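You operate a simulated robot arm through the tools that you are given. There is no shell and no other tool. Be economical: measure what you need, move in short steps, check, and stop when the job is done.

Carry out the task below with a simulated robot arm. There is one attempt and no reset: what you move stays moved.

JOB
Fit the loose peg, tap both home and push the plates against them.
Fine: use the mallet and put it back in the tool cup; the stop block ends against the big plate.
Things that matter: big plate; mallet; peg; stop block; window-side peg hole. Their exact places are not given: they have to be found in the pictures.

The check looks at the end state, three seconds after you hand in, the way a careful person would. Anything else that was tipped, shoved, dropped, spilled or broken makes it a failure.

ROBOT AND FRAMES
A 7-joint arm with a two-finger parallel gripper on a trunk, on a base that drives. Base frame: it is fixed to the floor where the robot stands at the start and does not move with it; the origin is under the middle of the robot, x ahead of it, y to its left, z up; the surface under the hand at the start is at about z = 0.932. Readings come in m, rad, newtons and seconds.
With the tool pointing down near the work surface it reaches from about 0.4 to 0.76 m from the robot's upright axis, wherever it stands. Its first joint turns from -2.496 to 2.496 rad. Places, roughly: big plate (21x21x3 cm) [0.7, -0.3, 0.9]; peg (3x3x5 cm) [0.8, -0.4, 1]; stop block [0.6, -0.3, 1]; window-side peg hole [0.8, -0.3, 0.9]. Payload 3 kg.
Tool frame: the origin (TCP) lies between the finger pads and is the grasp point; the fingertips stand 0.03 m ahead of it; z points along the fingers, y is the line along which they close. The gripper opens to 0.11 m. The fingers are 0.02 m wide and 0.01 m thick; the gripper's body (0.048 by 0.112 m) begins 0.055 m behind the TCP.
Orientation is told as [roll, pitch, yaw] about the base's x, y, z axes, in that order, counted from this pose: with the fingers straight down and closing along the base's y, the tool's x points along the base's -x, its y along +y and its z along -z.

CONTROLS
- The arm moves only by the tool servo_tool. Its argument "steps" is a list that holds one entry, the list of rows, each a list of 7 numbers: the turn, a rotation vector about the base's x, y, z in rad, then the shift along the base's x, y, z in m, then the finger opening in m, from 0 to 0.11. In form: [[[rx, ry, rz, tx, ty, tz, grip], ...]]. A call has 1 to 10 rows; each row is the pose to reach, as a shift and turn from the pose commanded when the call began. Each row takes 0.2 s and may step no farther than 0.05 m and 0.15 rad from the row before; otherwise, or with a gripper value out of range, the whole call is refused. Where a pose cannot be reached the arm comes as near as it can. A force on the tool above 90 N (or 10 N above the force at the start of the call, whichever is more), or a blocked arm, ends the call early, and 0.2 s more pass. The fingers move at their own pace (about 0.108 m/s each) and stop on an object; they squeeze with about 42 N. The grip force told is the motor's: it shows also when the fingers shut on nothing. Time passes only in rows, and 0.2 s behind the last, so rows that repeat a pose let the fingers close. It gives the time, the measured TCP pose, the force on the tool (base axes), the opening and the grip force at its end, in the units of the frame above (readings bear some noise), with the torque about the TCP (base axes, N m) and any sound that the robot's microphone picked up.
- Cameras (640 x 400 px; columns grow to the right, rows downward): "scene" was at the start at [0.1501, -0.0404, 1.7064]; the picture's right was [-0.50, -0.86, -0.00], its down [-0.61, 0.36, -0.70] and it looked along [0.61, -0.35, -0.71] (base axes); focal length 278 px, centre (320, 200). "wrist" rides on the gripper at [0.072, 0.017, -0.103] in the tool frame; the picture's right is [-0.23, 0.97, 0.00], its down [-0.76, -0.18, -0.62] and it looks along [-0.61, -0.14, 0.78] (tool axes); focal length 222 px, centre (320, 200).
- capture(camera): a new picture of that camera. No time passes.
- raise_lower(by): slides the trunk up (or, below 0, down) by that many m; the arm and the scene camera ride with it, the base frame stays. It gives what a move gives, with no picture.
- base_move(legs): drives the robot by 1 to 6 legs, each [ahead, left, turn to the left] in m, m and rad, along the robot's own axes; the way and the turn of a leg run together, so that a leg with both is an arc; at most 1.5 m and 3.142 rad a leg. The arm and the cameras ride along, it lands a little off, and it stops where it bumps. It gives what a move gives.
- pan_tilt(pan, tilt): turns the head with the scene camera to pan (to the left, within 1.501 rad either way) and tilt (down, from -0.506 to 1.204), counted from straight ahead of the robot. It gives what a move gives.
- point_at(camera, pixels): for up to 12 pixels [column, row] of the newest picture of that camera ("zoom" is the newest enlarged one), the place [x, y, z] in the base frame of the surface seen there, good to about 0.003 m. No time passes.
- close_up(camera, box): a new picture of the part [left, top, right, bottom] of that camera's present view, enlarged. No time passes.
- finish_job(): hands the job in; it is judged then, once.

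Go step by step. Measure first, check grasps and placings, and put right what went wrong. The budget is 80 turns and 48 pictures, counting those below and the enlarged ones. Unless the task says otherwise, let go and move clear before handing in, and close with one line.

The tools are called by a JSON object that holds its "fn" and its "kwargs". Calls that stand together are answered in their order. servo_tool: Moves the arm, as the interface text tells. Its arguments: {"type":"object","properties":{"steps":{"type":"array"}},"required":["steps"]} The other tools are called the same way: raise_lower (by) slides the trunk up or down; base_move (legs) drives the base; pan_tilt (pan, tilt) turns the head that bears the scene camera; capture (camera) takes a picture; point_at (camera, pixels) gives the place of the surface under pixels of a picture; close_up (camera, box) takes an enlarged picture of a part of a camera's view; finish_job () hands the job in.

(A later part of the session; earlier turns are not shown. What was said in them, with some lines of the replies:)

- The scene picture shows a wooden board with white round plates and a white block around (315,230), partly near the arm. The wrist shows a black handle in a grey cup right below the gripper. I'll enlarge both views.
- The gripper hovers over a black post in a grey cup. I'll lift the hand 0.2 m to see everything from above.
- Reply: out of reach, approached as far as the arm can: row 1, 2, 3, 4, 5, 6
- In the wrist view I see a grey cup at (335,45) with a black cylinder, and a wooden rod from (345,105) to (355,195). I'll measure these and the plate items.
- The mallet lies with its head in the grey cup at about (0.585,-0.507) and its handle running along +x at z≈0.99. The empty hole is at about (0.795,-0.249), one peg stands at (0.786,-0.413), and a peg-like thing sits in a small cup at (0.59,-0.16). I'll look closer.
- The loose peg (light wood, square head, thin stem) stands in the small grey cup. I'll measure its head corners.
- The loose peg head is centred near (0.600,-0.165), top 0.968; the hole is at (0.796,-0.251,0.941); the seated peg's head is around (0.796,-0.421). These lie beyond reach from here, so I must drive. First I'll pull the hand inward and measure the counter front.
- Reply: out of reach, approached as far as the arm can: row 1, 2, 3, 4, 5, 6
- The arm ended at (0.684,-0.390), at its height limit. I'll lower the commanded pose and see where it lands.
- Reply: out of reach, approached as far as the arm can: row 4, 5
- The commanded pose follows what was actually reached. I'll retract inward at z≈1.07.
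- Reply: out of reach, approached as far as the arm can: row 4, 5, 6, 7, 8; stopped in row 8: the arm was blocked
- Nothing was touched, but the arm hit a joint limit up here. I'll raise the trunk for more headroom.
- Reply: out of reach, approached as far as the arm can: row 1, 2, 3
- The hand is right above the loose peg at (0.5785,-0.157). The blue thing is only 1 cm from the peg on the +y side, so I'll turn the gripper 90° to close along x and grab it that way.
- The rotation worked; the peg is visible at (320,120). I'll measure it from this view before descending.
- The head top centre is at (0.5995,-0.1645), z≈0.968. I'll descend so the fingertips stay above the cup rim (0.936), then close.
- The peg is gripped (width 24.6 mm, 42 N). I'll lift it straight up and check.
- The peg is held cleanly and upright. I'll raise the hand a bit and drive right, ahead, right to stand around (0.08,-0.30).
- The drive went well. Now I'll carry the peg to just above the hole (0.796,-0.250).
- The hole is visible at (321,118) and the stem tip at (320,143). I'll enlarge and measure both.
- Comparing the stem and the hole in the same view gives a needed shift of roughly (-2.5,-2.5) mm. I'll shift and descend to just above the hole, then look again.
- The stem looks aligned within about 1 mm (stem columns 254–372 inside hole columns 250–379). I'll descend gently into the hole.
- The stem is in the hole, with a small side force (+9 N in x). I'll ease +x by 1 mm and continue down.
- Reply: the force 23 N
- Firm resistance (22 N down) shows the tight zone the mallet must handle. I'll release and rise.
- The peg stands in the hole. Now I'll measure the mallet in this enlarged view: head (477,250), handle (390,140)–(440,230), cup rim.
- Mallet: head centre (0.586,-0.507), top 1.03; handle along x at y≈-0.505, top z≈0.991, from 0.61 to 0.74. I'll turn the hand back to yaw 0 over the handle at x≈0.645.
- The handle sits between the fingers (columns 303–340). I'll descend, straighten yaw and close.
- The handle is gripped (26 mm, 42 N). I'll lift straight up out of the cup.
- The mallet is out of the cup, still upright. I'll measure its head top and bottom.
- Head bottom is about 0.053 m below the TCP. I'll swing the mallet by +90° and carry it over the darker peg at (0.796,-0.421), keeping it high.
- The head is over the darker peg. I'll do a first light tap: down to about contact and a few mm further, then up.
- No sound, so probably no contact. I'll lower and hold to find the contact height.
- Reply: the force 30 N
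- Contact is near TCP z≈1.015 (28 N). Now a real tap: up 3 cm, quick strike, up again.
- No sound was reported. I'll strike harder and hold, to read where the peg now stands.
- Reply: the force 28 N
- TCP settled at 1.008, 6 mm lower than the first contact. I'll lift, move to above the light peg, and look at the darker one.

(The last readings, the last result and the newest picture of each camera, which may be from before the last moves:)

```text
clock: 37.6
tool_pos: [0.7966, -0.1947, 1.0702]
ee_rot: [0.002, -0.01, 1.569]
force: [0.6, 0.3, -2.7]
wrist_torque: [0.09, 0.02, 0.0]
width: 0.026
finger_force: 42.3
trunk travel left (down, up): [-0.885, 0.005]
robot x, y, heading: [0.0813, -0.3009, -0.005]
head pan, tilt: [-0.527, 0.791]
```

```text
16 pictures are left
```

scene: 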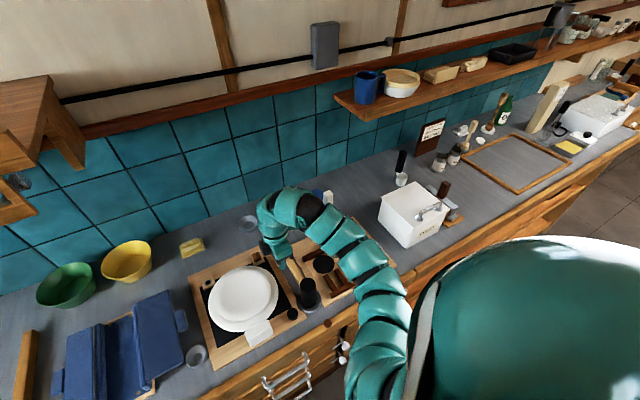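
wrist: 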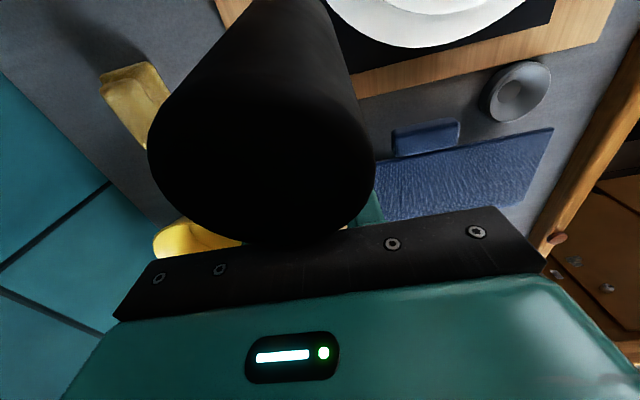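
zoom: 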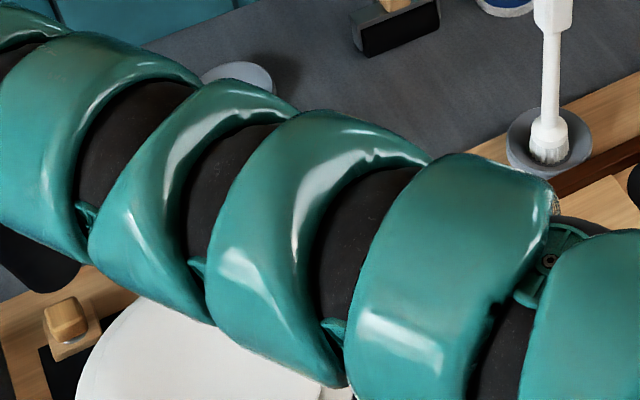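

The mallet's head has tilted in the grip (its top now leans towards the palm). I'll measure the tilt from the top face and side of the head.

{"fn": "point_at", "kwargs": {"camera": "wrist", "pixels": [[262, 130], [262, 165], [262, 200], [262, 230], [190, 170], [335, 170], [270, 90], [275, 50], [280, 15]]}}

{"fn": "close_up", "kwargs": {"camera": "wrist", "box": [120, 0, 440, 260]}}

```text
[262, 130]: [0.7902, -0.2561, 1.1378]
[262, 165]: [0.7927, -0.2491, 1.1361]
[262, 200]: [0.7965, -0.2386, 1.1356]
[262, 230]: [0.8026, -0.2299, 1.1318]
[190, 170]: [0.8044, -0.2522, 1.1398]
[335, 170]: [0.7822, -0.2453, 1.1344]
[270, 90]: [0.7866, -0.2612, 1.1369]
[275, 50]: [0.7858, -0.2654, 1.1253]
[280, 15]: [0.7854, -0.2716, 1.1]
```

```text
1.54 times, centred on (280, 130) of wrist
```

zoom: 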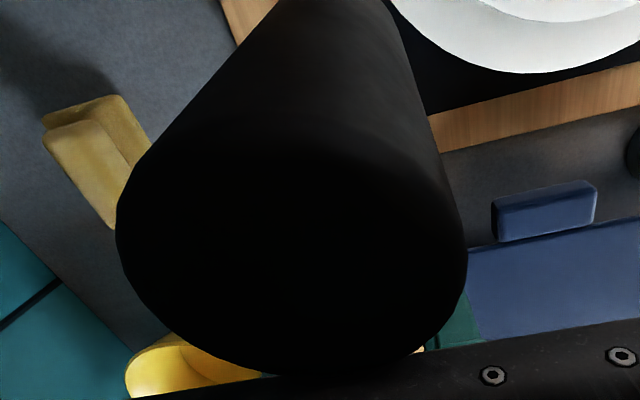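

The mallet tilted by about 0.22 rad in the grip, and its head is now braced near the palm. I'll level it by turning the tool +0.22 rad about x, then check.

{"fn": "servo_tool", "kwargs": {"steps": [[[0.11, 0, 0, 0, 0.002, 0, 0.005], [0.22, 0, 0, -0.001, 0.002, 0, 0.005], [0.22, 0, 0, -0.001, 0.002, 0, 0.005]]]}}

{"fn": "capture", "kwargs": {"camera": "wrist"}}

{"fn": "point_at", "kwargs": {"camera": "wrist", "pixels": [[262, 130], [262, 165], [262, 200], [262, 225], [190, 170], [335, 170], [268, 100], [275, 50], [280, 15]]}}

```text
clock: 38.4
tool_pos: [0.7948, -0.1902, 1.0667]
ee_rot: [0.001, -0.23, 1.57]
force: [-0.2, 0.3, -3.1]
wrist_torque: [0.05, 0.02, 0.02]
width: 0.0257
finger_force: 41.9
trunk travel left (down, up): [-0.885, 0.005]
robot x, y, heading: [0.0779, -0.2965, -0.005]
head pan, tilt: [-0.527, 0.791]
```

```text
14 pictures are left
```

wrist: 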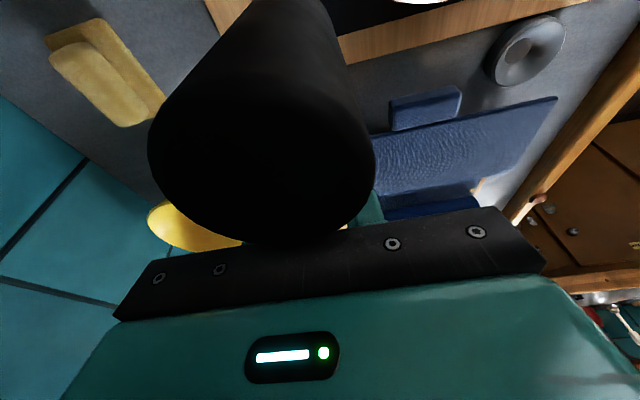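

```text
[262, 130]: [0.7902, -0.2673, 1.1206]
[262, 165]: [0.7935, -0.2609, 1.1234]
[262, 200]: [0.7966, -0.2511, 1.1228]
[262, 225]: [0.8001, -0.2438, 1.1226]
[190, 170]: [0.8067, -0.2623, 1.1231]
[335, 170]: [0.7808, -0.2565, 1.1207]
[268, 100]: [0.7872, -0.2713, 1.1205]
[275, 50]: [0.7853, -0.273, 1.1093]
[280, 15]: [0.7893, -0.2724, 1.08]
```

The head is level now: top 1.1225, centre (0.794,-0.2525), bottom ≈1.020. I'll tap the light peg: approach, strike, and hold.

{"fn": "servo_tool", "kwargs": {"steps": [[[0, 0, 0, 0.001, 0.002, -0.03, 0.005], [0, 0, 0, 0.001, 0.002, -0.03, 0.005], [0, 0, 0, 0.001, 0.002, -0.062, 0.005], [0, 0, 0, 0.001, 0.002, -0.062, 0.005]]]}}

```text
clock: 39.4
tool_pos: [0.7934, -0.1842, 1.0153]
ee_rot: [-0.017, -0.236, 1.576]
force: [3.7, 13.2, 61.0]
wrist_torque: [-2.84, -0.11, 0.25]
width: 0.0258
finger_force: 41.8
trunk travel left (down, up): [-0.885, 0.005]
robot x, y, heading: [0.0817, -0.2962, -0.001]
head pan, tilt: [-0.527, 0.791]
```

61 N static, nearly no sinking yet. I'll give it a few quick blows.

{"fn": "servo_tool", "kwargs": {"steps": [[[0, 0, 0, 0, 0, 0.038, 0.005], [0, 0, 0, 0, 0, 0.038, 0.005], [0, 0, 0, 0, 0, -0.01, 0.005], [0, 0, 0, 0, 0, 0.038, 0.005], [0, 0, 0, 0, 0, 0.038, 0.005], [0, 0, 0, 0, 0, -0.01, 0.005], [0, 0, 0, 0, 0, 0.038, 0.005], [0, 0, 0, 0, 0, -0.01, 0.005], [0, 0, 0, 0, 0, -0.01, 0.005]]]}}

```text
clock: 41.4
tool_pos: [0.7911, -0.187, 1.0043]
ee_rot: [-0.013, -0.234, 1.575]
force: [-1.7, 6.9, 45.4]
wrist_torque: [-2.13, 0.03, -0.09]
width: 0.0256
finger_force: 42.0
trunk travel left (down, up): [-0.885, 0.005]
robot x, y, heading: [0.0826, -0.2935, -0.005]
head pan, tilt: [-0.527, 0.791]
```

The TCP is 11 mm lower. I'll lift and move back over the darker peg, then look at both the light peg and the mallet's attitude.

{"fn": "servo_tool", "kwargs": {"steps": [[[0, 0, 0, 0, 0, 0.035, 0.005], [0, 0, 0, 0, 0, 0.065, 0.005], [0, 0, 0, 0, -0.04, 0.065, 0.005], [0, 0, 0, 0, -0.08, 0.065, 0.005], [0, 0, 0, 0, -0.12, 0.065, 0.005], [0, 0, 0, 0, -0.16, 0.065, 0.005], [0, 0, 0, 0.001, -0.172, 0.065, 0.005], [0, 0, 0, 0.001, -0.172, 0.065, 0.005]]]}}

{"fn": "close_up", "kwargs": {"camera": "scene", "box": [190, 250, 290, 312]}}

{"fn": "point_at", "kwargs": {"camera": "zoom", "pixels": [[110, 180], [105, 165], [110, 190], [115, 195], [150, 215]]}}

{"fn": "capture", "kwargs": {"camera": "wrist"}}

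{"fn": "point_at", "kwargs": {"camera": "wrist", "pixels": [[262, 130], [262, 165], [262, 200], [262, 225], [190, 170], [335, 170], [268, 100], [275, 50], [280, 15]]}}

```text
clock: 43.2
tool_pos: [0.7944, -0.3592, 1.0621]
ee_rot: [0.0, -0.23, 1.57]
force: [0.1, 0.3, -3.3]
wrist_torque: [0.09, 0.02, -0.05]
width: 0.0257
finger_force: 41.8
trunk travel left (down, up): [-0.885, 0.005]
robot x, y, heading: [0.0825, -0.2995, -0.002]
head pan, tilt: [-0.527, 0.791]
```

```text
6.40 times, centred on (240, 281) of scene
```

zoom: 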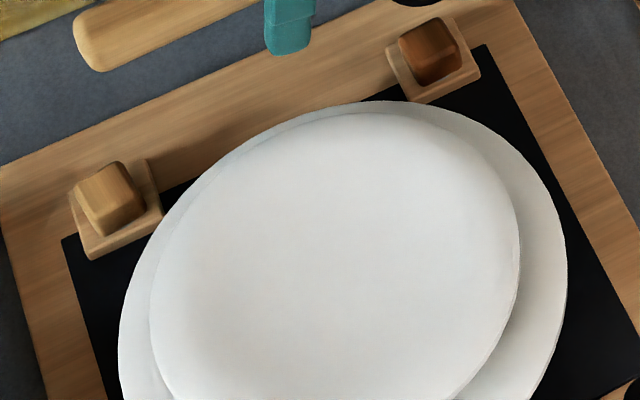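

```text
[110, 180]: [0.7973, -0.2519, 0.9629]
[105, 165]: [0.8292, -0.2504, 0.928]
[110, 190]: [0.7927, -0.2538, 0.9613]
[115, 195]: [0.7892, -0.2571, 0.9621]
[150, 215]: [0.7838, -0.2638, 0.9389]
```

```text
12 pictures are left
```

wrist: 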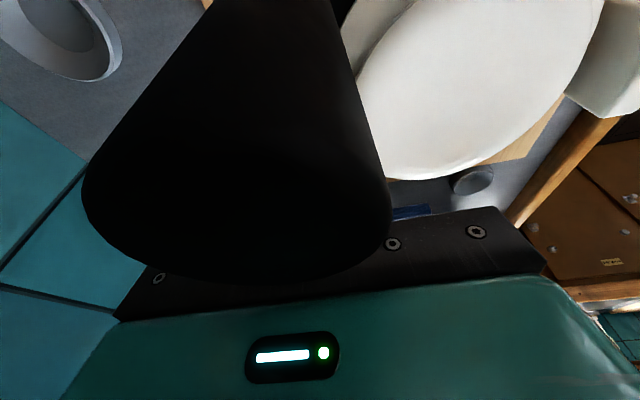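

```text
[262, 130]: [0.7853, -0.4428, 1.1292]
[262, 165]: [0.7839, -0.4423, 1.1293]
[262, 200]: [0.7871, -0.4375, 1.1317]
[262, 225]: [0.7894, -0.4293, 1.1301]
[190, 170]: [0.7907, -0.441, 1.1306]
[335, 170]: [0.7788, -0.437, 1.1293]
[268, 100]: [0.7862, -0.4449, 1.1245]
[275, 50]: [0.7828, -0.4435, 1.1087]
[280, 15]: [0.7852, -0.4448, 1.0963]
```

Both pegs look seated in the enlarged view: no gap under heads at (110,200) and (430,55). I'll measure the dark peg's top and the plate edges in that same enlarged view.

{"fn": "point_at", "kwargs": {"camera": "zoom", "pixels": [[428, 40], [425, 50], [440, 45], [107, 185], [100, 190], [410, 85], [455, 80], [85, 245], [400, 103], [300, 107], [180, 215], [560, 240]]}}

{"fn": "close_up", "kwargs": {"camera": "scene", "box": [240, 246, 272, 266]}}

{"fn": "close_up", "kwargs": {"camera": "scene", "box": [194, 270, 226, 290]}}

```text
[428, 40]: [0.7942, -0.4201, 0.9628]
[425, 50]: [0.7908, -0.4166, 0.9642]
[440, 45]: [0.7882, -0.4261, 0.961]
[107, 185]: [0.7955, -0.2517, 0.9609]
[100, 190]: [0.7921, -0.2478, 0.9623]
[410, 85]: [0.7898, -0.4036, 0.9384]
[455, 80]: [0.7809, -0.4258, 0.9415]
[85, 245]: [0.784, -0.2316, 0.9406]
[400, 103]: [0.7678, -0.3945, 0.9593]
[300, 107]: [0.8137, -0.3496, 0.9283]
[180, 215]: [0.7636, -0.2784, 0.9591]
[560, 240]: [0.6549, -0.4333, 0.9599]
```

```text
16.00 times, centred on (256, 256) of scene
```

zoom: 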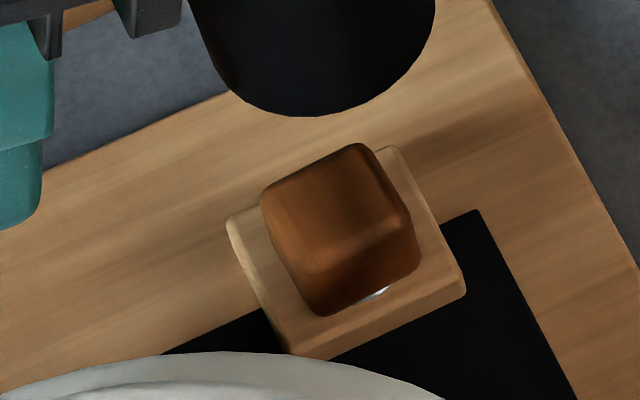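

```text
16.00 times, centred on (210, 280) of scene
```

zoom: 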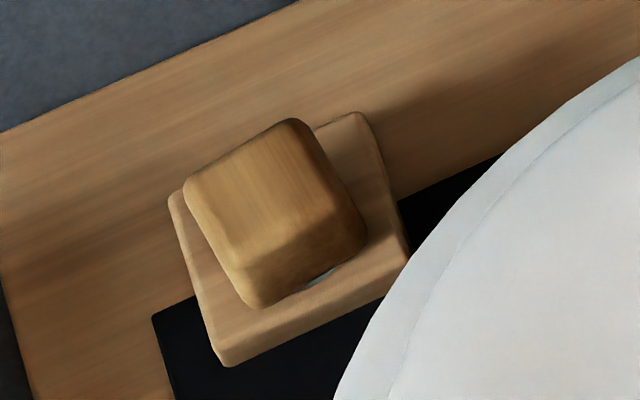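

Both heads are at z≈0.9625, matching. For certainty I'll give the dark peg one more firm blow with the now-braced mallet.

{"fn": "servo_tool", "kwargs": {"steps": [[[0, 0, 0, 0, 0.003, -0.02, 0.005], [0, 0, 0, 0, 0.003, -0.02, 0.005], [0, 0, 0, 0, 0.003, -0.067, 0.005], [0, 0, 0, 0, 0.003, -0.03, 0.005], [0, 0, 0, 0, 0.003, -0.067, 0.005], [0, 0, 0, 0, 0.003, -0.067, 0.005]]]}}

```text
clock: 44.6
tool_pos: [0.7961, -0.3541, 1.0017]
ee_rot: [-0.012, -0.23, 1.574]
force: [3.5, 4.9, 47.3]
wrist_torque: [-2.36, -0.01, 0.14]
width: 0.026
finger_force: 42.2
trunk travel left (down, up): [-0.885, 0.005]
robot x, y, heading: [0.0801, -0.2968, -0.0]
head pan, tilt: [-0.527, 0.791]
```

The blow stopped firmly at the expected height, so the peg is home. I'll lift, swing the mallet back by −90° and carry it over its cup.

{"fn": "servo_tool", "kwargs": {"steps": [[[0, 0, 0, 0, 0, 0.045, 0.005], [0, 0, 0, 0, 0, 0.072, 0.005], [0, 0, -0.15, -0.02, 0, 0.072, 0.005], [0, 0, -0.3, -0.045, 0, 0.072, 0.005], [0, 0, -0.45, -0.07, -0.01, 0.072, 0.005], [0, 0, -0.6, -0.09, -0.03, 0.072, 0.005], [0, 0, -0.75, -0.11, -0.05, 0.072, 0.005], [0, 0, -0.9, -0.13, -0.075, 0.072, 0.005], [0, 0, -1.05, -0.144, -0.1, 0.072, 0.005], [0, 0, -1.2, -0.144, -0.12, 0.072, 0.005]]]}}

{"fn": "servo_tool", "kwargs": {"steps": [[[0, 0, -0.15, 0, -0.02, 0, 0.005], [0, 0, -0.3, 0, -0.03, 0, 0.005], [0, 0, -0.37, 0, -0.036, 0, 0.005], [0, 0, -0.37, 0, -0.036, 0, 0.005]]]}}

{"fn": "close_up", "kwargs": {"camera": "scene", "box": [230, 220, 390, 320]}}

```text
clock: 46.8
tool_pos: [0.7624, -0.4807, 0.9911]
ee_rot: [0.001, -0.235, 0.369]
force: [0.0, 0.9, -2.9]
wrist_torque: [0.02, -0.06, 0.0]
width: 0.0255
finger_force: 42.1
out of reach, approached as far as the arm can: row 3, 4, 5, 6, 7, 8, 9, 10
trunk travel left (down, up): [-0.885, 0.005]
robot x, y, heading: [0.0779, -0.2996, -0.001]
head pan, tilt: [-0.527, 0.791]
```

```text
clock: 47.8
tool_pos: [0.7646, -0.5151, 0.9913]
ee_rot: [-0.001, -0.229, -0.002]
force: [0.4, 0.2, -2.9]
wrist_torque: [0.01, -0.13, 0.0]
width: 0.0256
finger_force: 41.9
trunk travel left (down, up): [-0.885, 0.005]
robot x, y, heading: [0.0814, -0.294, -0.005]
head pan, tilt: [-0.527, 0.791]
```

```text
4.00 times, centred on (310, 270) of scene
```

zoom: 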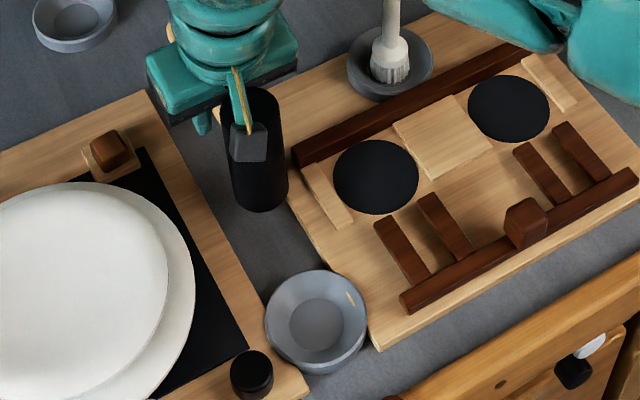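

The tilted pose couldn't keep its height, so the head now hangs lower (TCP 0.991), but nothing appears disturbed. I'll measure the head's bottom and the cup.

{"fn": "point_at", "kwargs": {"camera": "zoom", "pixels": [[258, 205], [258, 190], [235, 190], [283, 185], [270, 100], [255, 150], [316, 325], [266, 325], [366, 325], [316, 272], [316, 370], [110, 148]]}}

{"fn": "capture", "kwargs": {"camera": "wrist"}}

{"fn": "point_at", "kwargs": {"camera": "wrist", "pixels": [[240, 130], [240, 165], [240, 200], [240, 235], [150, 180], [340, 180], [250, 50], [262, 15]]}}

```text
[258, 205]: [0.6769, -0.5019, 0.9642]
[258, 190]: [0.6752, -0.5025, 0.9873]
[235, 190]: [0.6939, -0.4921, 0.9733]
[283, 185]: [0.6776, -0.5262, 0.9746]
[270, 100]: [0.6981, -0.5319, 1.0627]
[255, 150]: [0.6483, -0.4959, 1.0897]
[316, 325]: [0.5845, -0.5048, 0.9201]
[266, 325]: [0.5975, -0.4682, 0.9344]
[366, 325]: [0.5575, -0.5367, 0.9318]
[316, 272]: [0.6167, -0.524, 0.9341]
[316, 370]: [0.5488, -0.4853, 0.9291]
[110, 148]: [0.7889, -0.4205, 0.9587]
```

```text
8 pictures are left
```

wrist: 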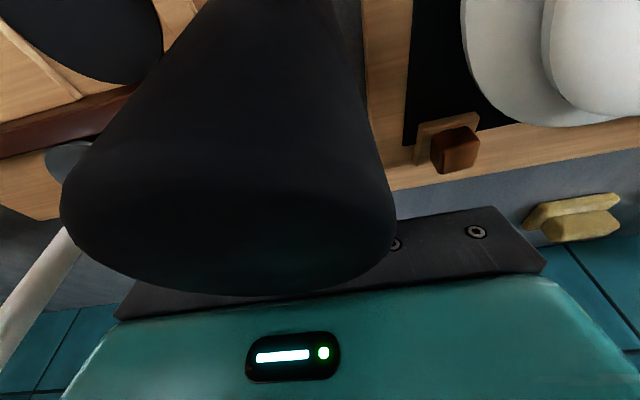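

```text
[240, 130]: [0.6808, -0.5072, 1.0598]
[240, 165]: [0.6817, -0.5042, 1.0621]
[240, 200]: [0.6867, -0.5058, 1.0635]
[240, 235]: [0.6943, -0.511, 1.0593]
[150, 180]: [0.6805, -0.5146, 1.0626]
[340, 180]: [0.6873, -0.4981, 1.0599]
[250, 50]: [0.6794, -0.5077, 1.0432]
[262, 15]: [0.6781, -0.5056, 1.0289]
```

Head centre is (0.698,-0.509), level, bottom ≈0.960; the cup centre is ≈(0.584,-0.505), rim 0.934. I'll slide the mallet −0.114 in x and +0.004 in y, then check.

{"fn": "servo_tool", "kwargs": {"steps": [[[0, 0, 0, 0, 0.002, 0.004, 0.005], [0, 0, 0, -0.03, 0.004, 0.006, 0.005], [0, 0, 0, -0.06, 0.004, 0.006, 0.005], [0, 0, 0, -0.09, 0.004, 0.006, 0.005], [0, 0, 0, -0.114, 0.004, 0.006, 0.005], [0, 0, 0, -0.114, 0.004, 0.0, 0.005]]]}}

{"fn": "close_up", "kwargs": {"camera": "scene", "box": [270, 250, 350, 300]}}

{"fn": "point_at", "kwargs": {"camera": "zoom", "pixels": [[320, 130], [330, 300], [330, 280], [270, 280], [390, 280], [330, 330], [450, 140], [420, 100], [480, 200], [330, 200]]}}

```text
clock: 49.2
tool_pos: [0.7647, -0.5107, 0.9906]
ee_rot: [-0.004, -0.227, 0.0]
force: [-0.1, -0.4, -3.1]
wrist_torque: [0.04, -0.11, 0.0]
width: 0.0258
finger_force: 42.0
out of reach, approached as far as the arm can: row 1, 2, 3, 4, 5, 6
trunk travel left (down, up): [-0.885, 0.005]
robot x, y, heading: [0.08, -0.3001, -0.0]
head pan, tilt: [-0.527, 0.791]
```

```text
8.00 times, centred on (310, 275) of scene
```

zoom: 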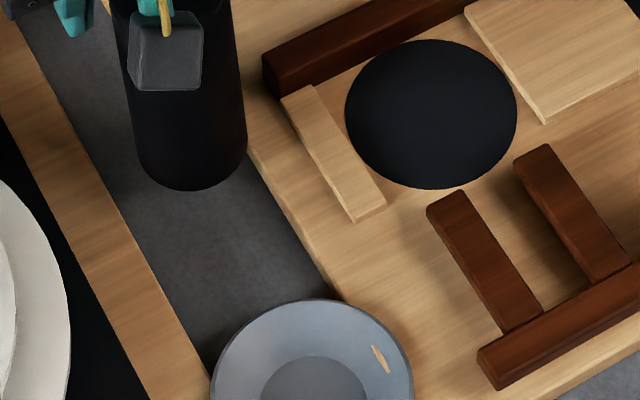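

```text
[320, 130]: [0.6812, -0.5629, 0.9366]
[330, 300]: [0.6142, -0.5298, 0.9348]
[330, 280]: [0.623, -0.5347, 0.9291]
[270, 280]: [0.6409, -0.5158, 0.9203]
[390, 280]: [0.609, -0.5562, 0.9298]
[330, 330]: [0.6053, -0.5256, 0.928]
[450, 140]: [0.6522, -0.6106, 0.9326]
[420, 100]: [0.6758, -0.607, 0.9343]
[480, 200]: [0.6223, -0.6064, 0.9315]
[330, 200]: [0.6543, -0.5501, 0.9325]
```

The arm cannot pull in further with this tilt (joint limit). Instead I'll back the base by 0.114 m, which carries the mallet over the cup.

{"fn": "base_move", "kwargs": {"legs": [[-0.114, 0, 0]]}}

{"fn": "capture", "kwargs": {"camera": "scene"}}

```text
clock: 50.4
tool_pos: [0.6476, -0.5107, 0.9913]
ee_rot: [-0.003, -0.229, -0.001]
force: [0.3, 0.8, -2.6]
wrist_torque: [-0.03, -0.12, 0.01]
width: 0.0257
finger_force: 42.3
trunk travel left (down, up): [-0.885, 0.005]
robot x, y, heading: [-0.0363, -0.2965, -0.005]
head pan, tilt: [-0.527, 0.791]
```

```text
6 pictures are left
```

scene: 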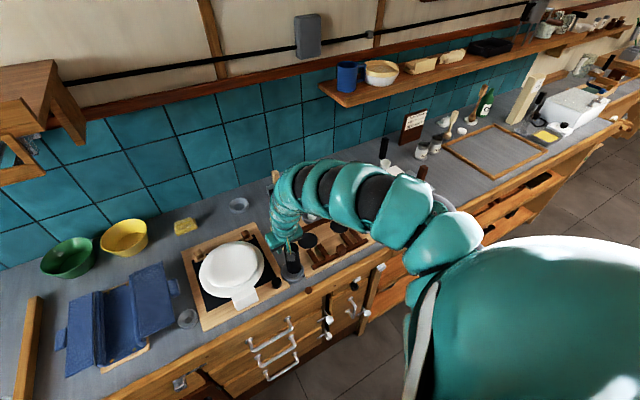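

The head should now be over the cup. I'll verify with points on this picture around (292,270).

{"fn": "point_at", "kwargs": {"camera": "scene", "pixels": [[292, 260], [292, 268], [286, 262], [299, 262], [292, 274], [280, 273], [303, 270], [292, 282], [281, 278], [302, 277], [236, 265], [243, 296]]}}

```text
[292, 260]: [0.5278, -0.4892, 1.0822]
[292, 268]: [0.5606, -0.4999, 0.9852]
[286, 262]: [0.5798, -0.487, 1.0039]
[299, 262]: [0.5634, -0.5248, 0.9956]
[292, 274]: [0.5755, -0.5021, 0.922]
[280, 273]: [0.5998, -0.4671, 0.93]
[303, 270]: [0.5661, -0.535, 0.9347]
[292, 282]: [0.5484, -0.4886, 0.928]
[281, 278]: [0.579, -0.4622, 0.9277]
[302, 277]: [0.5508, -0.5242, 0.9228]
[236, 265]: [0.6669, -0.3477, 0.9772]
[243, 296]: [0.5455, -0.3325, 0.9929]
```

The head (centre ≈(0.580,-0.506)) is over the cup. I'll nudge +4 mm in x and lower about 28 mm.

{"fn": "servo_tool", "kwargs": {"steps": [[[0, 0, 0, 0.004, 0.0005, 0, 0.005], [0, 0, 0, 0.004, 0.0005, -0.01, 0.005], [0, 0, 0, 0.004, 0.0005, -0.02, 0.005], [0, 0, 0, 0.004, 0.0005, -0.028, 0.005], [0, 0, 0, 0.004, 0.0005, -0.028, 0.005]]]}}

{"fn": "close_up", "kwargs": {"camera": "scene", "box": [252, 230, 332, 280]}}

{"fn": "point_at", "kwargs": {"camera": "zoom", "pixels": [[320, 270], [320, 300], [270, 290], [370, 290], [320, 340], [320, 360], [330, 240], [350, 200], [250, 330], [390, 320]]}}

```text
clock: 51.6
tool_pos: [0.6494, -0.5085, 0.9622]
ee_rot: [-0.003, -0.227, 0.001]
force: [-14.5, 14.5, -3.0]
wrist_torque: [0.85, 0.14, -0.76]
width: 0.0258
finger_force: 42.8
trunk travel left (down, up): [-0.885, 0.005]
robot x, y, heading: [-0.0359, -0.3018, -0.002]
head pan, tilt: [-0.527, 0.791]
```

```text
8.00 times, centred on (292, 255) of scene
```

zoom: 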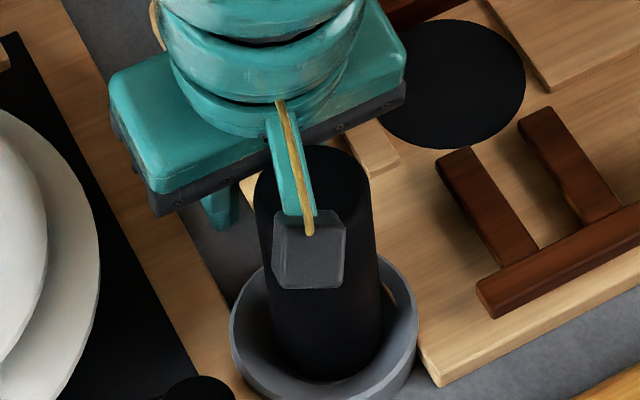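

```text
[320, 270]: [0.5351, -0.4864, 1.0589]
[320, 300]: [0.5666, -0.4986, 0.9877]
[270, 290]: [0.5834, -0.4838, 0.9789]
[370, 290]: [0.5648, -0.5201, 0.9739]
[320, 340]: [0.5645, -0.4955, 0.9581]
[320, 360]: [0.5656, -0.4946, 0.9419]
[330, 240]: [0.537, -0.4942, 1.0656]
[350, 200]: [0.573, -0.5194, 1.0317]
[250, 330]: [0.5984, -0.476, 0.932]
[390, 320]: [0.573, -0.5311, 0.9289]
```

The head is in the cup, with a side force of (−14,+14) N from the cup wall. I'll ease −x/+y by 3 mm, lower 2 mm, and see whether the force drops.

{"fn": "servo_tool", "kwargs": {"steps": [[[0, 0, 0, -0.002, 0.002, 0.001, 0.005], [0, 0, 0, -0.003, 0.003, 0, 0.005], [0, 0, 0, -0.003, 0.003, -0.002, 0.005], [0, 0, 0, -0.003, 0.003, -0.002, 0.005]]]}}

```text
clock: 52.6
tool_pos: [0.6488, -0.5071, 0.9617]
ee_rot: [-0.001, -0.228, -0.001]
force: [-9.9, -11.4, -8.3]
wrist_torque: [-0.19, -0.33, -1.44]
width: 0.0262
finger_force: 42.6
trunk travel left (down, up): [-0.885, 0.005]
robot x, y, heading: [-0.0344, -0.2991, 0.001]
head pan, tilt: [-0.527, 0.791]
```

{"fn": "servo_tool", "kwargs": {"steps": [[[0, 0, 0, -0.002, -0.0015, 0, 0.005], [0, 0, 0, -0.004, -0.0015, -0.001, 0.005], [0, 0, 0, -0.004, -0.0015, -0.001, 0.005]]]}}

```text
clock: 53.4
tool_pos: [0.6477, -0.5059, 0.9618]
ee_rot: [-0.005, -0.231, 0.001]
force: [11.4, 2.3, 4.4]
wrist_torque: [-0.86, 1.53, -1.97]
width: 0.0261
finger_force: 41.4
trunk travel left (down, up): [-0.885, 0.005]
robot x, y, heading: [-0.0337, -0.3001, -0.003]
head pan, tilt: [-0.527, 0.791]
```

The force changed sign, so the head is seated in the cup's recess within a couple of mm. I'll recentre by +2 mm, open slightly, then untilt while rising.

{"fn": "servo_tool", "kwargs": {"steps": [[[0, 0, 0, 0.002, 0, 0, 0.005], [0, 0, 0, 0.002, 0, 0, 0.029], [0, 0, 0, 0.002, 0, 0, 0.032], [0, 0, 0, 0.002, 0, 0.002, 0.034], [0, 0.06, 0, 0.002, 0, 0.008, 0.036], [0, 0.12, 0, 0.002, 0, 0.014, 0.04], [0, 0.18, 0, 0.002, 0, 0.02, 0.046], [0, 0.23, 0, 0.002, 0, 0.026, 0.05]]]}}

{"fn": "close_up", "kwargs": {"camera": "scene", "box": [252, 230, 332, 280]}}

{"fn": "point_at", "kwargs": {"camera": "zoom", "pixels": [[320, 170], [290, 180], [350, 180], [320, 200], [320, 260], [320, 340], [270, 290], [370, 290]]}}

```text
clock: 55.2
tool_pos: [0.6484, -0.5099, 0.9865]
ee_rot: [-0.003, 0.004, -0.001]
force: [-0.3, -0.4, 0.5]
wrist_torque: [0.01, -0.01, 0.0]
width: 0.0498
finger_force: 0.0
trunk travel left (down, up): [-0.885, 0.005]
robot x, y, heading: [-0.0362, -0.2971, -0.002]
head pan, tilt: [-0.527, 0.791]
```

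```text
8.00 times, centred on (292, 255) of scene
```

zoom: 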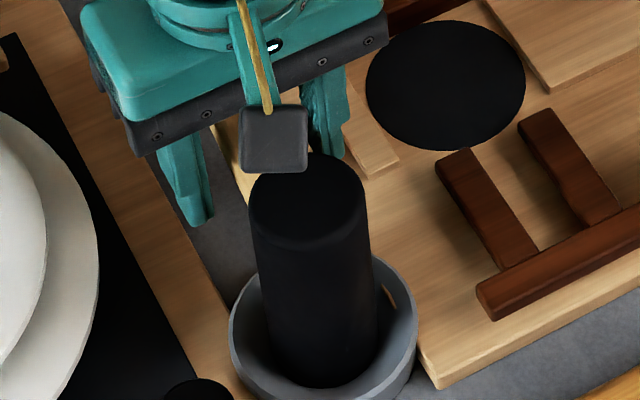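

```text
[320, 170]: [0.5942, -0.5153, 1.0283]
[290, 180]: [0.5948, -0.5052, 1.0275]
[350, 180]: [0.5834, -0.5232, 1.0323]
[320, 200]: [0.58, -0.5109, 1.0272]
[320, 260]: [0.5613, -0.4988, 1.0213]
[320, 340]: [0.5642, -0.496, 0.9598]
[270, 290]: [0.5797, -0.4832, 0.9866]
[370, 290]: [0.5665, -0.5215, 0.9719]
```

The mallet stands in its cup, released (top z≈1.028 as before). I'll rise clear and move over the plates side, then look at the stop block.

{"fn": "servo_tool", "kwargs": {"steps": [[[0, 0, 0, 0, 0, 0.025, 0.06], [0, 0, 0, 0, 0, 0.05, 0.06], [0, 0, 0, 0, 0.0, 0.075, 0.06], [0, 0, 0, 0, 0.04, 0.075, 0.06], [0, 0, 0, 0, 0.08, 0.075, 0.06], [0, 0, 0, 0, 0.12, 0.075, 0.06], [0, 0, 0, 0, 0.15, 0.075, 0.05], [0, 0, 0, 0, 0.175, 0.075, 0.04]]]}}

{"fn": "capture", "kwargs": {"camera": "wrist"}}

{"fn": "point_at", "kwargs": {"camera": "scene", "pixels": [[233, 292], [257, 288], [243, 294], [235, 306], [257, 301], [245, 290], [240, 300]]}}

```text
clock: 57.0
tool_pos: [0.6477, -0.332, 1.059]
ee_rot: [-0.003, 0.002, -0.003]
force: [-0.2, -1.0, 0.3]
wrist_torque: [-0.02, 0.0, -0.01]
width: 0.04
finger_force: 0.1
out of reach, approached as far as the arm can: row 2
trunk travel left (down, up): [-0.885, 0.005]
robot x, y, heading: [-0.0343, -0.2968, 0.001]
head pan, tilt: [-0.527, 0.791]
```

```text
3 pictures are left
```

wrist: 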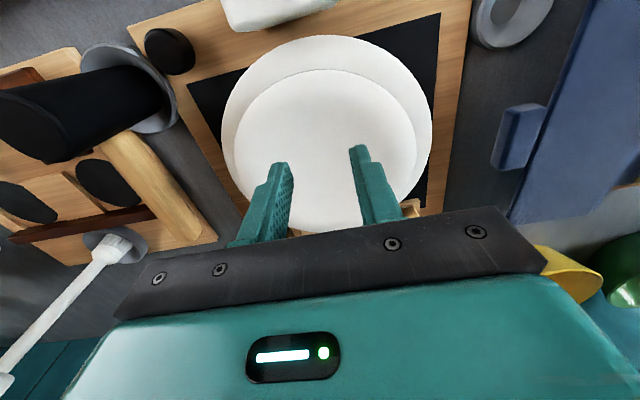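

```text
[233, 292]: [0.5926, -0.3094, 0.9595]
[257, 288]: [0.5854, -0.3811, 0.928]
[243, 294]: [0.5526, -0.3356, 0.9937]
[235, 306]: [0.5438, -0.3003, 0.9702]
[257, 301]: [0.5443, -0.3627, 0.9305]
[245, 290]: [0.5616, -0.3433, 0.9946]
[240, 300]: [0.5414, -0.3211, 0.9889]
```

The block is visible at the top (225–325, 0–30) and the plates' rims clearly. I'll measure the block and rims.

{"fn": "point_at", "kwargs": {"camera": "wrist", "pixels": [[235, 24], [332, 6], [250, 5], [300, 3], [280, 20], [312, 38], [225, 120], [430, 130], [240, 150], [414, 150], [320, 72], [390, 60]]}}

```text
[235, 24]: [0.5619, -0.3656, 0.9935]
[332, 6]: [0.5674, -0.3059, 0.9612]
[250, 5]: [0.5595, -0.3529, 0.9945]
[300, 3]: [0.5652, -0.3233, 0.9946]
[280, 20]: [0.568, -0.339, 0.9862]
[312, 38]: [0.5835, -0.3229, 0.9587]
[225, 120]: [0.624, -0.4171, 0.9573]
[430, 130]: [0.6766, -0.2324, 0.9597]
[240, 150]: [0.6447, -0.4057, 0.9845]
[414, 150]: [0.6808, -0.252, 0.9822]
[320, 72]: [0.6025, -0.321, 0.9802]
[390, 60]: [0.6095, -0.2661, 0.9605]
```

Block: x 0.54–0.568, y −0.366…−0.305, top 0.994; the plate's near edge is ≈0.58, and it must move about 24 mm to meet the pegs. To stay in comfortable reach, I'll back the base 0.135 m so the hand passes over the block to its near side.

{"fn": "base_move", "kwargs": {"legs": [[-0.135, 0, 0]]}}

```text
clock: 58.3
tool_pos: [0.5125, -0.3318, 1.0613]
ee_rot: [-0.002, 0.0, 0.003]
force: [-0.7, 0.6, 0.2]
wrist_torque: [-0.02, -0.08, 0.02]
width: 0.04
finger_force: 0.1
trunk travel left (down, up): [-0.885, 0.005]
robot x, y, heading: [-0.1688, -0.2958, 0.001]
head pan, tilt: [-0.527, 0.791]
```

The hand is on the near side of the block. I'll descend to TCP z 0.985 at x≈0.521 and begin the push gently towards the plate.

{"fn": "servo_tool", "kwargs": {"steps": [[[0, 0, 0, 0.006, -0.002, -0.02, 0.04], [0, 0, 0, 0.008, -0.004, -0.05, 0.04], [0, 0, 0, 0.008, -0.004, -0.078, 0.04], [0, 0, 0, 0.014, -0.004, -0.078, 0.04], [0, 0, 0, 0.02, -0.004, -0.078, 0.04], [0, 0, 0, 0.026, -0.004, -0.078, 0.04], [0, 0, 0, 0.03, -0.004, -0.078, 0.04], [0, 0, 0, 0.03, -0.004, -0.078, 0.04]]]}}

```text
clock: 60.1
tool_pos: [0.5425, -0.3364, 0.9829]
ee_rot: [-0.001, 0.001, -0.001]
force: [-6.3, 0.0, -0.4]
wrist_torque: [0.02, -0.03, -0.2]
width: 0.0403
finger_force: 0.5
trunk travel left (down, up): [-0.885, 0.005]
robot x, y, heading: [-0.1685, -0.2944, 0.001]
head pan, tilt: [-0.527, 0.791]
```

Contact is made (6 N). I'll continue in small steps up to the expected stop.

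{"fn": "servo_tool", "kwargs": {"steps": [[[0, 0, 0, 0.004, 0, 0, 0.04], [0, 0, 0, 0.008, 0, 0, 0.04], [0, 0, 0, 0.012, 0, 0, 0.04], [0, 0, 0, 0.015, 0, 0, 0.04], [0, 0, 0, 0.015, 0, 0, 0.04]]]}}

```text
clock: 61.3
tool_pos: [0.5571, -0.336, 0.982]
ee_rot: [-0.002, 0.001, 0.002]
force: [-6.0, -0.5, 1.6]
wrist_torque: [-0.05, -0.05, -0.21]
width: 0.0404
finger_force: 0.0
trunk travel left (down, up): [-0.885, 0.005]
robot x, y, heading: [-0.1697, -0.2993, -0.001]
head pan, tilt: [-0.527, 0.791]
```

Still a steady 6 N of friction, so the plate is sliding. I'll keep going in 3 mm steps and watch for the force rise at the pegs.

{"fn": "servo_tool", "kwargs": {"steps": [[[0, 0, 0, 0.003, 0, 0, 0.04], [0, 0, 0, 0.006, 0, 0, 0.04], [0, 0, 0, 0.006, 0, 0, 0.04]]]}}

```text
clock: 62.1
tool_pos: [0.5633, -0.3356, 0.9817]
ee_rot: [-0.002, 0.0, 0.003]
force: [-3.4, 0.0, 1.8]
wrist_torque: [-0.06, -0.04, -0.12]
width: 0.0403
finger_force: 0.0
trunk travel left (down, up): [-0.885, 0.005]
robot x, y, heading: [-0.1662, -0.2986, -0.003]
head pan, tilt: [-0.527, 0.791]
```

{"fn": "servo_tool", "kwargs": {"steps": [[[0, 0, 0, 0.002, 0, 0, 0.04], [0, 0, 0, 0.004, 0, 0, 0.04], [0, 0, 0, 0.004, 0, 0, 0.04]]]}}

```text
clock: 62.9
tool_pos: [0.5655, -0.3365, 0.9813]
ee_rot: [-0.002, 0.003, 0.001]
force: [-9.9, -1.3, 0.4]
wrist_torque: [0.01, -0.07, -0.29]
width: 0.0403
finger_force: 0.3
trunk travel left (down, up): [-0.885, 0.005]
robot x, y, heading: [-0.1679, -0.2978, -0.008]
head pan, tilt: [-0.527, 0.791]
```

{"fn": "servo_tool", "kwargs": {"steps": [[[0, 0, 0, 0.002, 0, 0, 0.04], [0, 0, 0, 0.003, 0, 0, 0.04], [0, 0, 0, 0.003, 0, 0, 0.04]]]}}

```text
clock: 63.7
tool_pos: [0.5686, -0.3354, 0.9827]
ee_rot: [-0.002, 0.005, 0.002]
force: [-25.8, -3.3, -7.8]
wrist_torque: [0.22, -0.11, -0.6]
width: 0.0408
finger_force: 0.6
trunk travel left (down, up): [-0.885, 0.005]
robot x, y, heading: [-0.1703, -0.3019, 0.002]
head pan, tilt: [-0.527, 0.791]
```

Force jumped to 26 N: the plate is now against the pegs. I'll look before letting go.

{"fn": "close_up", "kwargs": {"camera": "scene", "box": [180, 215, 308, 295]}}

```text
5.00 times, centred on (244, 255) of scene
```

zoom: 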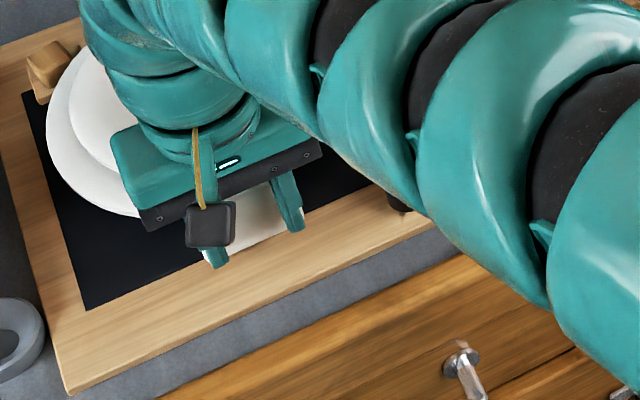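

The light peg touches the plate's rim at (50,85). I'll back off 2.5 cm, rise and back the base away for a clear check view.

{"fn": "servo_tool", "kwargs": {"steps": [[[0, 0, 0, -0.01, 0, 0, 0.04], [0, 0, 0, -0.025, 0, 0, 0.04], [0, 0, 0, -0.032, 0, 0.02, 0.04], [0, 0, 0, -0.032, 0, 0.05, 0.04], [0, 0, 0, -0.032, 0, 0.075, 0.04], [0, 0, 0, -0.032, 0, 0.075, 0.04]]]}}

{"fn": "base_move", "kwargs": {"legs": [[-0.12, 0, 0]]}}

{"fn": "capture", "kwargs": {"camera": "wrist"}}

```text
clock: 65.1
tool_pos: [0.5408, -0.3371, 1.0564]
ee_rot: [0.0, 0.002, 0.001]
force: [0.4, 0.3, -0.3]
wrist_torque: [-0.01, 0.01, -0.04]
width: 0.0401
finger_force: 0.1
trunk travel left (down, up): [-0.885, 0.005]
robot x, y, heading: [-0.1648, -0.3023, 0.001]
head pan, tilt: [-0.527, 0.791]
```

```text
clock: 66.3
tool_pos: [0.4204, -0.3365, 1.0582]
ee_rot: [-0.002, 0.0, 0.003]
force: [-0.8, -0.3, 0.8]
wrist_torque: [-0.01, -0.01, 0.02]
width: 0.0401
finger_force: 0.1
trunk travel left (down, up): [-0.885, 0.005]
robot x, y, heading: [-0.2902, -0.2974, 0.002]
head pan, tilt: [-0.527, 0.791]
```

```text
1 pictures are left
```

wrist: 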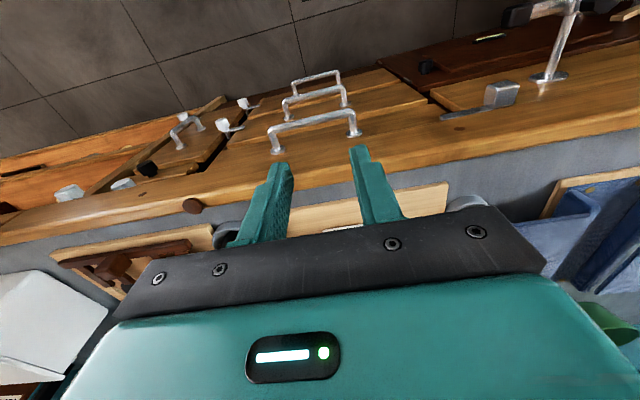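

That view shows only the counter front. I'll turn the base right by 0.6 rad to swing the arm out of the way and point the head back at the plates for the last picture.

{"fn": "base_move", "kwargs": {"legs": [[0, 0, -0.6]]}}

{"fn": "pan_tilt", "kwargs": {"pan": 0.55, "tilt": 0.79}}

{"fn": "close_up", "kwargs": {"camera": "scene", "box": [190, 80, 450, 242]}}

```text
clock: 68.3
tool_pos: [0.2822, -0.7199, 1.0564]
ee_rot: [-0.002, 0.002, -0.579]
force: [0.0, 0.1, -0.2]
wrist_torque: [0.02, 0.01, -0.05]
width: 0.0399
finger_force: 0.1
trunk travel left (down, up): [-0.885, 0.005]
robot x, y, heading: [-0.2875, -0.2963, -0.58]
head pan, tilt: [-0.527, 0.791]
```

```text
clock: 69.7
tool_pos: [0.2826, -0.7195, 1.0573]
ee_rot: [-0.001, 0.002, -0.579]
force: [-0.2, 0.2, 0.4]
wrist_torque: [-0.01, -0.02, 0.0]
width: 0.0402
finger_force: 0.1
trunk travel left (down, up): [-0.885, 0.005]
robot x, y, heading: [-0.2894, -0.2948, -0.585]
head pan, tilt: [0.55, 0.791]
```

```text
2.46 times, centred on (320, 161) of scene
```

zoom: 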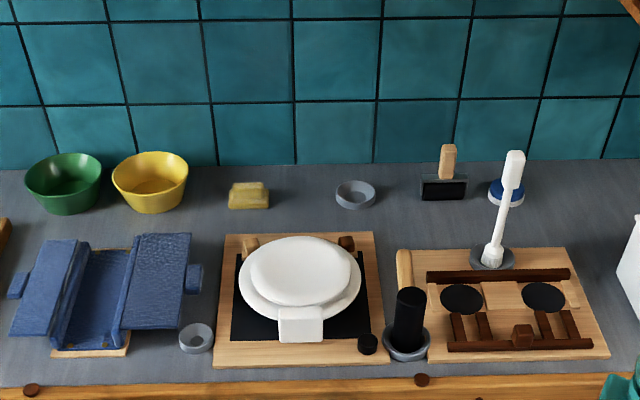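

A clear final view: plates between the pegs at (250,243) and (347,243), block at (300,325), mallet in its cup at (410,320). I'll measure contact points to confirm.

{"fn": "point_at", "kwargs": {"camera": "zoom", "pixels": [[250, 241], [347, 242], [244, 285], [359, 288], [240, 300], [300, 313], [285, 309], [320, 309], [300, 330], [410, 295], [403, 260], [300, 270]]}}

```text
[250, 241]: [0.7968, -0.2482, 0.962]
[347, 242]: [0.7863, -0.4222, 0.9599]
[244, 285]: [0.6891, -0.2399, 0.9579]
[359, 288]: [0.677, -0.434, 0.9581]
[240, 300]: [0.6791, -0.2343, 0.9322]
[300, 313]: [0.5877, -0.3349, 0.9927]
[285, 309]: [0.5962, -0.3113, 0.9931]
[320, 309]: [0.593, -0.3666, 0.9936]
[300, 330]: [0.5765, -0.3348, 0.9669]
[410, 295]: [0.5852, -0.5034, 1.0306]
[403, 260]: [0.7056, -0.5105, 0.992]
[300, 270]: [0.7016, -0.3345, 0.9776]
```

Both peg tops sit at z≈0.961. The block (back face x≈0.577, front ≈0.604) is where the push ended against the big plate's expected near edge (≈0.602). The mallet is upright in its cup with its top at 1.030, and nothing else looks disturbed, so I'm handing in.

{"fn": "finish_job", "kwargs": {}}

```text
The job is handed in.
```

The loose peg is fitted and both pegs were tapped down with the mallet. The plates are pushed up to the pegs, the stop block rests against the big plate, and the mallet is back in its cup.
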